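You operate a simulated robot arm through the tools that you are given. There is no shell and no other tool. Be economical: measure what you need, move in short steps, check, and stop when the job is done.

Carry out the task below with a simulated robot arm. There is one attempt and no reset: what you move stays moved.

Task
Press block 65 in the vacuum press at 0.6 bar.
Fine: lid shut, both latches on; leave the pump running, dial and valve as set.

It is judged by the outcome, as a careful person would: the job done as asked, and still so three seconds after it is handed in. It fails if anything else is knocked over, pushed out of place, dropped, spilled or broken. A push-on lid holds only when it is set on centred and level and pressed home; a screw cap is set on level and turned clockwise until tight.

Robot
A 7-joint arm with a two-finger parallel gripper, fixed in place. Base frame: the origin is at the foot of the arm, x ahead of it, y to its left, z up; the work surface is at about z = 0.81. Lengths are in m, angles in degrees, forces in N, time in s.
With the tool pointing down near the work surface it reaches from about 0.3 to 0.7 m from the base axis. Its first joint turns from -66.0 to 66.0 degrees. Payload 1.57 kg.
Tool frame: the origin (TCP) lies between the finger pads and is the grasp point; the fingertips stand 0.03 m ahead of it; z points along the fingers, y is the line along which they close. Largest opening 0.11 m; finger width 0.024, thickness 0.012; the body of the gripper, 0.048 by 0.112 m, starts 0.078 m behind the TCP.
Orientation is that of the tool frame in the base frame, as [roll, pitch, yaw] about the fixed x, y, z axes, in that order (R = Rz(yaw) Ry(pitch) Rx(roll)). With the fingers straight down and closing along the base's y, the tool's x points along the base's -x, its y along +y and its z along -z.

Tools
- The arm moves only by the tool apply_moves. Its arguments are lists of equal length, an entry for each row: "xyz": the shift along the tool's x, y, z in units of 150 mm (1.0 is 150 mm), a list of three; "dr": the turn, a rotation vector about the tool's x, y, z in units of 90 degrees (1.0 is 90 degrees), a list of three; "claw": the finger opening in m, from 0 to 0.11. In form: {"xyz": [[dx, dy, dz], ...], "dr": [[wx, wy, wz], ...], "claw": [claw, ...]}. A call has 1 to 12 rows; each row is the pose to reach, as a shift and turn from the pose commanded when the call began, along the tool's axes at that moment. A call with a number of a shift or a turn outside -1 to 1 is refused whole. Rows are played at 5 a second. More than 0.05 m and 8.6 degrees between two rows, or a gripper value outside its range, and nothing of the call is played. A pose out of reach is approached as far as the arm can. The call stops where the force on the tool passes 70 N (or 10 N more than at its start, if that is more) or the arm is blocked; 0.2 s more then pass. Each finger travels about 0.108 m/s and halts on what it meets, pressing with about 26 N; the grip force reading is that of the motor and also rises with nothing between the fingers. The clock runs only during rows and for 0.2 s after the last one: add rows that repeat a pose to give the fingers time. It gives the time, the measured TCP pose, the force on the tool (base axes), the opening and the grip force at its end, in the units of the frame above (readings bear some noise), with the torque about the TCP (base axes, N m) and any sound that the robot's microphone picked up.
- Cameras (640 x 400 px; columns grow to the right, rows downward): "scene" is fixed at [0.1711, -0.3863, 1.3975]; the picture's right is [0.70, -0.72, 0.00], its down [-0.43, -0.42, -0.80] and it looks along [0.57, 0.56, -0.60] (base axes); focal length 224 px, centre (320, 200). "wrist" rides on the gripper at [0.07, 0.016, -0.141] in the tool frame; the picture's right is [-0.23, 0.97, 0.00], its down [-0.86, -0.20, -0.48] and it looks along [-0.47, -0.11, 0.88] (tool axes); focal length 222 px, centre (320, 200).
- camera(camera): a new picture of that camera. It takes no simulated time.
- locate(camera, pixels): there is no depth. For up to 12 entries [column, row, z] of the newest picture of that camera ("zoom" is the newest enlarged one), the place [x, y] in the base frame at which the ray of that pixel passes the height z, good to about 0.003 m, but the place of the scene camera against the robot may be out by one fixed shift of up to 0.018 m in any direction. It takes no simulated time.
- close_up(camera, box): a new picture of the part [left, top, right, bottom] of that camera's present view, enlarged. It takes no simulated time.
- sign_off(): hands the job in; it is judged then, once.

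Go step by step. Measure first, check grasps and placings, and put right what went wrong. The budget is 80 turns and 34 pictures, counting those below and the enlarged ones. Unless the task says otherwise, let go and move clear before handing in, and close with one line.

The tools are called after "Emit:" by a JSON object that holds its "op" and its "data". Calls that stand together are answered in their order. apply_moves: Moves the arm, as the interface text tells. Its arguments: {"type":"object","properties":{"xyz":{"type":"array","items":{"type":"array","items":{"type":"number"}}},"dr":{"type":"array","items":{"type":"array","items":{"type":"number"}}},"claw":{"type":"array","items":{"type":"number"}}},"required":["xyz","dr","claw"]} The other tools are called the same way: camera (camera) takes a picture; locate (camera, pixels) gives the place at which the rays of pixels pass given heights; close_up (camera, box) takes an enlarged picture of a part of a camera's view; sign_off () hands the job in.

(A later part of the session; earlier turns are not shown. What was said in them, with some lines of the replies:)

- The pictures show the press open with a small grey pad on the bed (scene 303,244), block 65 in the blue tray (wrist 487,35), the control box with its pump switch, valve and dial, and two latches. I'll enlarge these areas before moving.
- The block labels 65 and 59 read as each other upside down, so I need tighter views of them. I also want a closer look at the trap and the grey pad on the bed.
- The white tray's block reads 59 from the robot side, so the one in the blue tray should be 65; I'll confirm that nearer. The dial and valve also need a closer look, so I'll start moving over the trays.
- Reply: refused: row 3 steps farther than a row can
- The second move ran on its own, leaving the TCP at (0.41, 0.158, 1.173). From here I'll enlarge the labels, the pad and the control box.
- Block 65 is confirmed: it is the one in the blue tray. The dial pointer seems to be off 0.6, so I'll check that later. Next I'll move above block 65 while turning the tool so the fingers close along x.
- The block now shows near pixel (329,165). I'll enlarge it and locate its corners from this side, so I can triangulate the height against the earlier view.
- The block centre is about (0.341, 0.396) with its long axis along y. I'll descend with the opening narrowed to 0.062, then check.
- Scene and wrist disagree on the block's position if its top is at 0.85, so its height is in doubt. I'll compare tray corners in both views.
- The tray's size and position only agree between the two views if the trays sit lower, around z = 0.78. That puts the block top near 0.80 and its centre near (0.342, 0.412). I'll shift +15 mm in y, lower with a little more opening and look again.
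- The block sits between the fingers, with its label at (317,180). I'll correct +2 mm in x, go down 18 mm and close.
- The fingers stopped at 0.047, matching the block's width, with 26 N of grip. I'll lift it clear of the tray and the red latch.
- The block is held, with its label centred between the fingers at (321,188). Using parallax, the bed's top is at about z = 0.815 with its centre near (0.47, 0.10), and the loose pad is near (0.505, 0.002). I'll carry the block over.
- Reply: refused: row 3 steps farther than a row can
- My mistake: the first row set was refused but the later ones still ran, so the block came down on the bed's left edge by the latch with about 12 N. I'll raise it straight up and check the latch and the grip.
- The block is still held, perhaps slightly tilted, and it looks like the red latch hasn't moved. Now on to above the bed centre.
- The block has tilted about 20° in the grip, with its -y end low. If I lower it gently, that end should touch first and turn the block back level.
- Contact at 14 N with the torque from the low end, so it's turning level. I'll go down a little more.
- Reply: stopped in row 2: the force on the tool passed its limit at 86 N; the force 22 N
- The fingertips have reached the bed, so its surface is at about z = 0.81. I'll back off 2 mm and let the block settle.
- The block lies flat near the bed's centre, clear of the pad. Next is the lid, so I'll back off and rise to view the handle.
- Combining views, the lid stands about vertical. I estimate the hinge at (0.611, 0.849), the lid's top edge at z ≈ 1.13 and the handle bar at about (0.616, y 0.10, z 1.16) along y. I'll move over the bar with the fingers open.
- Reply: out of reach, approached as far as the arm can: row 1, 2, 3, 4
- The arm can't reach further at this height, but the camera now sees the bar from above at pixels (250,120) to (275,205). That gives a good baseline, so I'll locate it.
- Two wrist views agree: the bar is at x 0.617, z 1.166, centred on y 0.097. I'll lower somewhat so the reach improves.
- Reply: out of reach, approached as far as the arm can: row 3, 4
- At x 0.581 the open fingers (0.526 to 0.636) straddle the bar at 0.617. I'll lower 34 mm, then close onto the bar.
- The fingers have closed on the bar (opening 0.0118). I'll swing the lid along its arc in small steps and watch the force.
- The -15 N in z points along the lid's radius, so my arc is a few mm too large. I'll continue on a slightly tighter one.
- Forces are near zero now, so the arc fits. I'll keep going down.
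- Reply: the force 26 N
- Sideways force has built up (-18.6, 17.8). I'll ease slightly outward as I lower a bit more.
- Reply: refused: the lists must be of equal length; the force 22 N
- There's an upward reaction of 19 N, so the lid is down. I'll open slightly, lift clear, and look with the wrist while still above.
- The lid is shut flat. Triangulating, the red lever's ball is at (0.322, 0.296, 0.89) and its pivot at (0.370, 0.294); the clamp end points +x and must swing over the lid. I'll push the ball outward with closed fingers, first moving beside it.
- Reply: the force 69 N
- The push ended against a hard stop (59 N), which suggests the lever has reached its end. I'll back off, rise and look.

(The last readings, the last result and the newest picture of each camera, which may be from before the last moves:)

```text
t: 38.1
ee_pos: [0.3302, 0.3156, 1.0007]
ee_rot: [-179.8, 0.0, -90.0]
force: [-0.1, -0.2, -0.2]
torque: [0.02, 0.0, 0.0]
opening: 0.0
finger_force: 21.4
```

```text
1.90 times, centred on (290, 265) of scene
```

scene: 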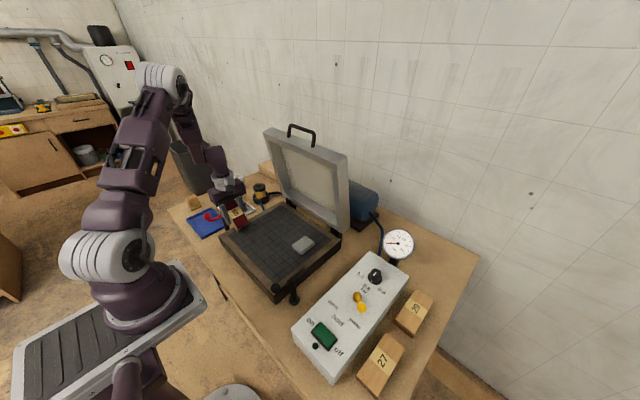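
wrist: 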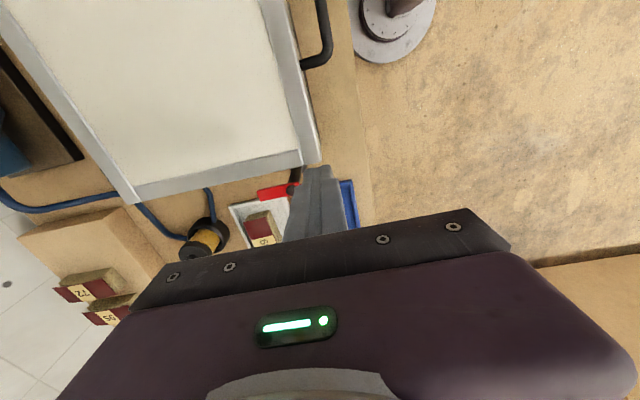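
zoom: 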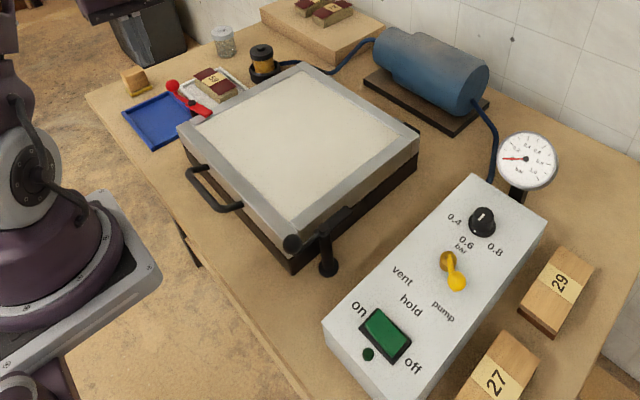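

The red lever now lies across the lid's edge, latched. I'll go to the black latch, turning the wrist back to yaw 180 on the way.

Emit:
{"op": "apply_moves", "data": {"xyz": [[0.083, 0.005, 0], [0.167, 0.01, 0], [0.25, 0.02, 0], [0.333, 0.03, 0], [0.417, 0.04, 0], [0.5, 0.05, 0], [0.583, 0.06, 0], [0.667, 0.07, 0], [0.75, 0.08, 0], [0.833, 0.09, 0], [0.917, 0.095, 0], [1.0, 0.1, 0]], "dr": [[0, 0, 0.083], [0, 0, 0.167], [0, 0, 0.25], [0, 0, 0.333], [0, 0, 0.417], [0, 0, 0.5], [0, 0, 0.583], [0, 0, 0.667], [0, 0, 0.75], [0, 0, 0.833], [0, 0, 0.917], [0, 0, 1.0]], "claw": [0, 0, 0, 0, 0, 0, 0, 0, 0, 0, 0, 0]}}

```text
t: 40.7
ee_pos: [0.3143, 0.1667, 1.0011]
ee_rot: [-180.0, 0.1, 179.9]
force: [-0.7, 0.1, -0.1]
torque: [0.04, 0.01, 0.01]
opening: 0.0002
finger_force: 21.2
```

Emit:
{"op": "apply_moves", "data": {"xyz": [[0, -0.3, 0], [-0.02, -0.6, 0], [-0.04, -0.85, 0]], "dr": [[0, 0, 0], [0, 0, 0], [0, 0, 0]], "claw": [0, 0, 0]}}

Emit:
{"op": "apply_moves", "data": {"xyz": [[0, -0.3, 0], [0, -0.6, 0], [0, -0.68, 0.2], [0, -0.68, 0.45], [0, -0.68, 0.653]], "dr": [[0, 0, 0], [0, 0, 0], [0, 0, 0], [0, 0, 0], [0, 0, 0]], "claw": [0, 0, 0, 0, 0]}}

```text
t: 41.5
ee_pos: [0.3184, 0.0381, 1.0037]
ee_rot: [-180.0, 0.1, -179.9]
force: [0.9, 0.0, 0.1]
torque: [0.05, 0.01, 0.03]
opening: 0.0
finger_force: 21.2
```

```text
t: 42.7
ee_pos: [0.3216, -0.0641, 0.9041]
ee_rot: [-179.9, 0.2, -180.0]
force: [0.5, -0.6, 0.7]
torque: [0.01, -0.01, -0.01]
opening: 0.0
finger_force: 20.9
```

Emit:
{"op": "apply_moves", "data": {"xyz": [[0.02, -0.108, 0], [0.03, -0.2, 0], [0.01, -0.293, 0], [-0.03, -0.377, 0], [-0.093, -0.448, 0], [-0.15, -0.5, 0], [-0.17, -0.505, 0]], "dr": [[0, 0, 0], [0, 0, 0], [0, 0, 0], [0, 0, 0], [0, 0, 0], [0, 0, 0], [0, 0, 0]], "claw": [0, 0, 0, 0, 0, 0, 0]}}

```text
t: 44.3
ee_pos: [0.3434, -0.138, 0.9042]
ee_rot: [179.8, -0.3, 180.0]
force: [-25.1, 14.8, 2.2]
torque: [0.26, 0.39, -0.1]
opening: 0.0
finger_force: 21.7
```

Emit:
{"op": "apply_moves", "data": {"xyz": [[-0.015, 0, 0], [-0.03, 0, 0]], "dr": [[0, 0, 0], [0, 0, 0]], "claw": [0, 0]}}

Emit:
{"op": "apply_moves", "data": {"xyz": [[0.1, 0, 0], [0.15, 0, -0.2], [0.15, -0.2, -0.45], [0.1, -0.4, -0.7], [0.1, -0.6, -0.9]], "dr": [[0, 0, 0], [0, 0, 0], [0, 0, 0], [0, 0, 0], [0, 0, 0]], "claw": [0, 0, 0, 0.03, 0.06]}}

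Emit:
{"op": "camera", "data": {"camera": "wrist"}}

```text
t: 44.9
ee_pos: [0.3438, -0.1381, 0.9031]
ee_rot: [179.7, -0.8, 179.9]
force: [-48.2, -5.5, -1.9]
torque: [-0.05, 0.88, -0.54]
opening: 0.0
finger_force: 21.4
```

```text
t: 46.1
ee_pos: [0.3358, -0.2294, 1.039]
ee_rot: [180.0, 0.1, -179.8]
force: [-0.1, 0.1, 0.0]
torque: [-0.02, 0.05, 0.0]
opening: 0.0598
finger_force: 0.1
```

```text
3 pictures are left
```

wrist: 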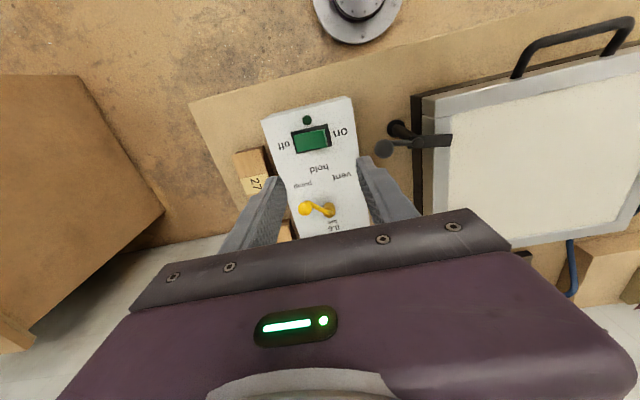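

Both latches are across the lid. Now the controls: I'll locate the switch, labels, valve and ball in this picture.

Emit:
{"op": "locate", "data": {"camera": "wrist", "pixels": [[303, 185, 0.827], [318, 168, 0.827], [341, 176, 0.827], [329, 212, 0.84], [305, 208, 0.86], [305, 208, 0.85], [333, 228, 0.827], [294, 131, 0.83], [326, 125, 0.83], [329, 149, 0.83], [297, 154, 0.83], [307, 119, 0.827]]}}

Emit:
{"op": "locate", "data": {"camera": "scene", "pixels": [[354, 324, 0.827], [337, 320, 0.827], [333, 304, 0.827], [356, 299, 0.84], [360, 308, 0.86], [360, 308, 0.85], [375, 277, 0.85], [361, 285, 0.827], [379, 296, 0.827], [367, 292, 0.827]]}}

```text
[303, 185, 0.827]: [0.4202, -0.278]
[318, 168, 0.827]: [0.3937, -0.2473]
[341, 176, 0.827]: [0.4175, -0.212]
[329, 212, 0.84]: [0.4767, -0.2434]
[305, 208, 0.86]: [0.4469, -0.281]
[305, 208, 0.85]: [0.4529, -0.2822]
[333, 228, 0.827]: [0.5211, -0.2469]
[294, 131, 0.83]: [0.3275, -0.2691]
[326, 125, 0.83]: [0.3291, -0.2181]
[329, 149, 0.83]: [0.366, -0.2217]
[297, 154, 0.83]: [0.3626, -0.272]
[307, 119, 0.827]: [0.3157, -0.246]
```

```text
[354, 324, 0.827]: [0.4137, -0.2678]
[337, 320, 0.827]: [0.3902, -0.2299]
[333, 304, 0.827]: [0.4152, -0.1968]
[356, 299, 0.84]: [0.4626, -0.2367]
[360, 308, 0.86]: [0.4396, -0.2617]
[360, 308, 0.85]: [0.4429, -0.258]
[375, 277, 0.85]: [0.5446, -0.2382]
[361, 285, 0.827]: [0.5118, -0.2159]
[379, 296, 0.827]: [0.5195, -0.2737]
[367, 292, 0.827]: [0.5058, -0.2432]
```

The labels fit a box with "hold" straight ahead and "vent" and "pump" about ±45° to the sides. I'll spend one close-up on the dial, valve and gauge.

Emit:
{"op": "close_up", "data": {"camera": "scene", "box": [330, 225, 420, 335]}}

```text
3.64 times, centred on (375, 280) of scene
```

zoom: 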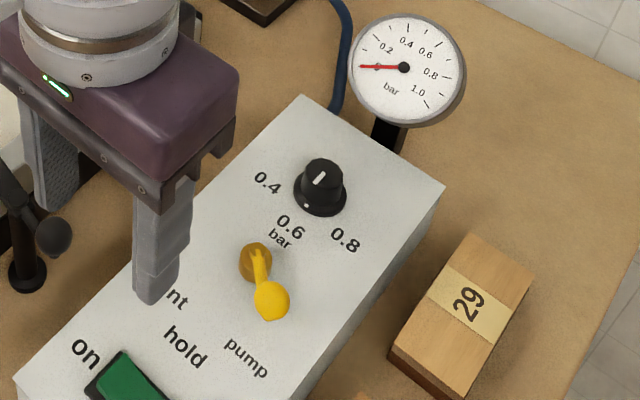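

The knob's pointer and skirt dot point at 0.6, and the valve handle is on the pump side, so dial and valve are already set and I'll leave them alone. What's left is pressing the "on" half of the rocker at about (0.346, -0.232).

Emit:
{"op": "apply_moves", "data": {"xyz": [[-0.068, -0.02, 0.2], [-0.068, -0.02, 0.5], [-0.068, -0.02, 0.8], [-0.068, -0.02, 1.0]], "dr": [[0, 0, 0], [0, 0, 0], [0, 0, 0], [0, 0, 0]], "claw": [0.03, 0, 0, 0]}}

Emit:
{"op": "apply_moves", "data": {"xyz": [[0, 0, 0.03], [0, 0, 0.06], [0, 0, 0.09], [0, 0, 0.12], [0, 0, 0.14], [0, 0, 0.16]], "dr": [[0, 0, 0], [0, 0, 0], [0, 0, 0], [0, 0, 0], [0, 0, 0], [0, 0, 0]], "claw": [0, 0, 0, 0, 0, 0]}}

```text
t: 47.1
ee_pos: [0.3464, -0.2319, 0.8889]
ee_rot: [-179.9, 0.2, -179.9]
force: [-0.1, 0.3, 0.2]
torque: [0.01, 0.04, 0.01]
opening: 0.0
finger_force: 21.4
```

```text
t: 48.7
ee_pos: [0.347, -0.2332, 0.8684]
ee_rot: [-179.8, 0.4, -179.8]
force: [-3.9, 4.8, 26.2]
torque: [0.36, 0.22, 0.07]
opening: 0.0
finger_force: 20.9
heard: click
stopped in row 6: the force on the tool passed its limit at 74 N (the readings are from after the stop); the commanded pose is now the measured one
```

A click was heard, so the rocker switched. I'll lift clear, give the pump some seconds, then look at the gauge and light.

Emit:
{"op": "apply_moves", "data": {"xyz": [[0, 0, -0.2], [0, 0, -0.5], [0, 0, -0.8], [0, 0, -1.0]], "dr": [[0, 0, 0], [0, 0, 0], [0, 0, 0], [0, 0, 0]], "claw": [0, 0, 0, 0]}}

Emit:
{"op": "apply_moves", "data": {"xyz": [[0, 0.3, -0.1], [0, 0.6, -0.2], [0, 0.9, -0.3], [0, 0.9, -0.3], [0, 0.9, -0.3], [0, 0.9, -0.3], [0, 0.9, -0.3], [0, 0.9, -0.3], [0, 0.9, -0.3], [0, 0.9, -0.3], [0, 0.9, -0.3], [0, 0.9, -0.3]], "dr": [[0, 0, 0], [0, 0, 0], [0, 0, 0], [0, 0, 0], [0, 0, 0], [0, 0, 0], [0, 0, 0], [0, 0, 0], [0, 0, 0], [0, 0, 0], [0, 0, 0], [0, 0, 0]], "claw": [0, 0, 0, 0, 0, 0, 0, 0, 0, 0, 0, 0]}}

Emit:
{"op": "apply_moves", "data": {"xyz": [[0, 0.3, 0], [0, 0.6, 0], [0, 0.6, 0], [0, 0.6, 0], [0, 0.6, 0], [0, 0.6, 0], [0, 0.6, 0], [0, 0.6, 0], [0, 0.6, 0], [0, 0.6, 0], [0, 0.6, 0], [0, 0.6, 0]], "dr": [[0, 0, 0], [0, 0, 0], [0, 0, 0], [0, 0, 0], [0, 0, 0], [0, 0, 0], [0, 0, 0], [0, 0, 0], [0, 0, 0], [0, 0, 0], [0, 0, 0], [0, 0, 0]], "claw": [0, 0, 0, 0, 0, 0, 0, 0, 0, 0, 0, 0]}}

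Emit:
{"op": "close_up", "data": {"camera": "scene", "box": [260, 200, 430, 370]}}

```text
t: 49.7
ee_pos: [0.3438, -0.2322, 1.0171]
ee_rot: [-179.9, 0.1, 180.0]
force: [-0.1, 0.1, 0.3]
torque: [0.02, -0.04, -0.03]
opening: 0.0
finger_force: 21.2
```

```text
t: 52.3
ee_pos: [0.3453, -0.0973, 1.0624]
ee_rot: [-179.8, 0.3, -179.9]
force: [0.8, -0.7, -0.7]
torque: [0.01, -0.03, -0.03]
opening: 0.0001
finger_force: 21.6
```

```text
t: 54.9
ee_pos: [0.3462, -0.0084, 1.0619]
ee_rot: [-179.9, 0.3, -179.9]
force: [0.1, 0.1, -0.5]
torque: [-0.03, 0.01, 0.01]
opening: 0.0
finger_force: 21.8
```

```text
2.35 times, centred on (345, 285) of scene
```

zoom: 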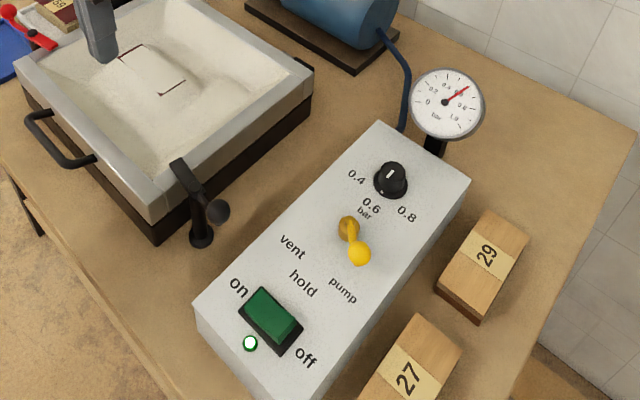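

The lamp is lit, the membrane is pulled down over the block, and the needle is at about 0.6. I'll wait a few seconds and use the last picture to confirm it's steady.

Emit:
{"op": "apply_moves", "data": {"xyz": [[0, 0, -0.2], [0, 0, -0.4], [0, 0, -0.4], [0, 0, -0.4], [0, 0, -0.4], [0, 0, -0.4], [0, 0, -0.4], [0, 0, -0.4], [0, 0, -0.4], [0, 0, -0.4], [0, 0, -0.4], [0, 0, -0.4]], "dr": [[0, 0, 0], [0, 0, 0], [0, 0, 0], [0, 0, 0], [0, 0, 0], [0, 0, 0], [0, 0, 0], [0, 0, 0], [0, 0, 0], [0, 0, 0], [0, 0, 0], [0, 0, 0]], "claw": [0, 0, 0, 0, 0, 0, 0, 0, 0, 0, 0, 0]}}

Emit:
{"op": "close_up", "data": {"camera": "scene", "box": [360, 220, 420, 290]}}

```text
t: 57.5
ee_pos: [0.3442, -0.0075, 1.1214]
ee_rot: [-179.7, 0.3, 179.9]
force: [0.3, -0.9, -0.3]
torque: [-0.01, -0.03, -0.01]
opening: 0.0
finger_force: 21.1
```

```text
5.71 times, centred on (390, 255) of scene
```

zoom: 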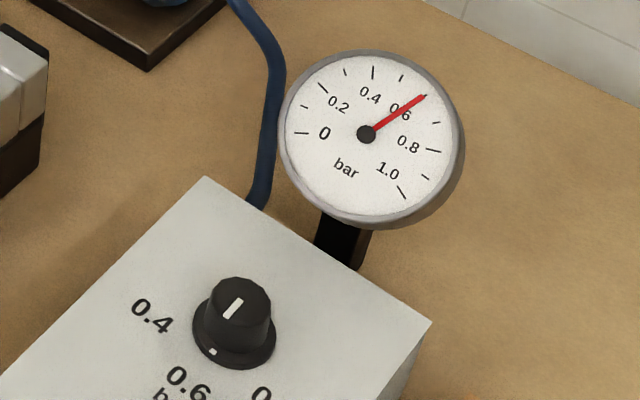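

The needle is steady on 0.6 bar, the dial points to 0.6, and the arm is clear, so I'm handing the job in.

Emit:
{"op": "sign_off", "data": {}}

```text
The job is handed in.
```

Block 65 is in the press at a steady 0.6 bar, with the lid shut, both latches on and the pump running; the dial and valve were already set and I left them alone.
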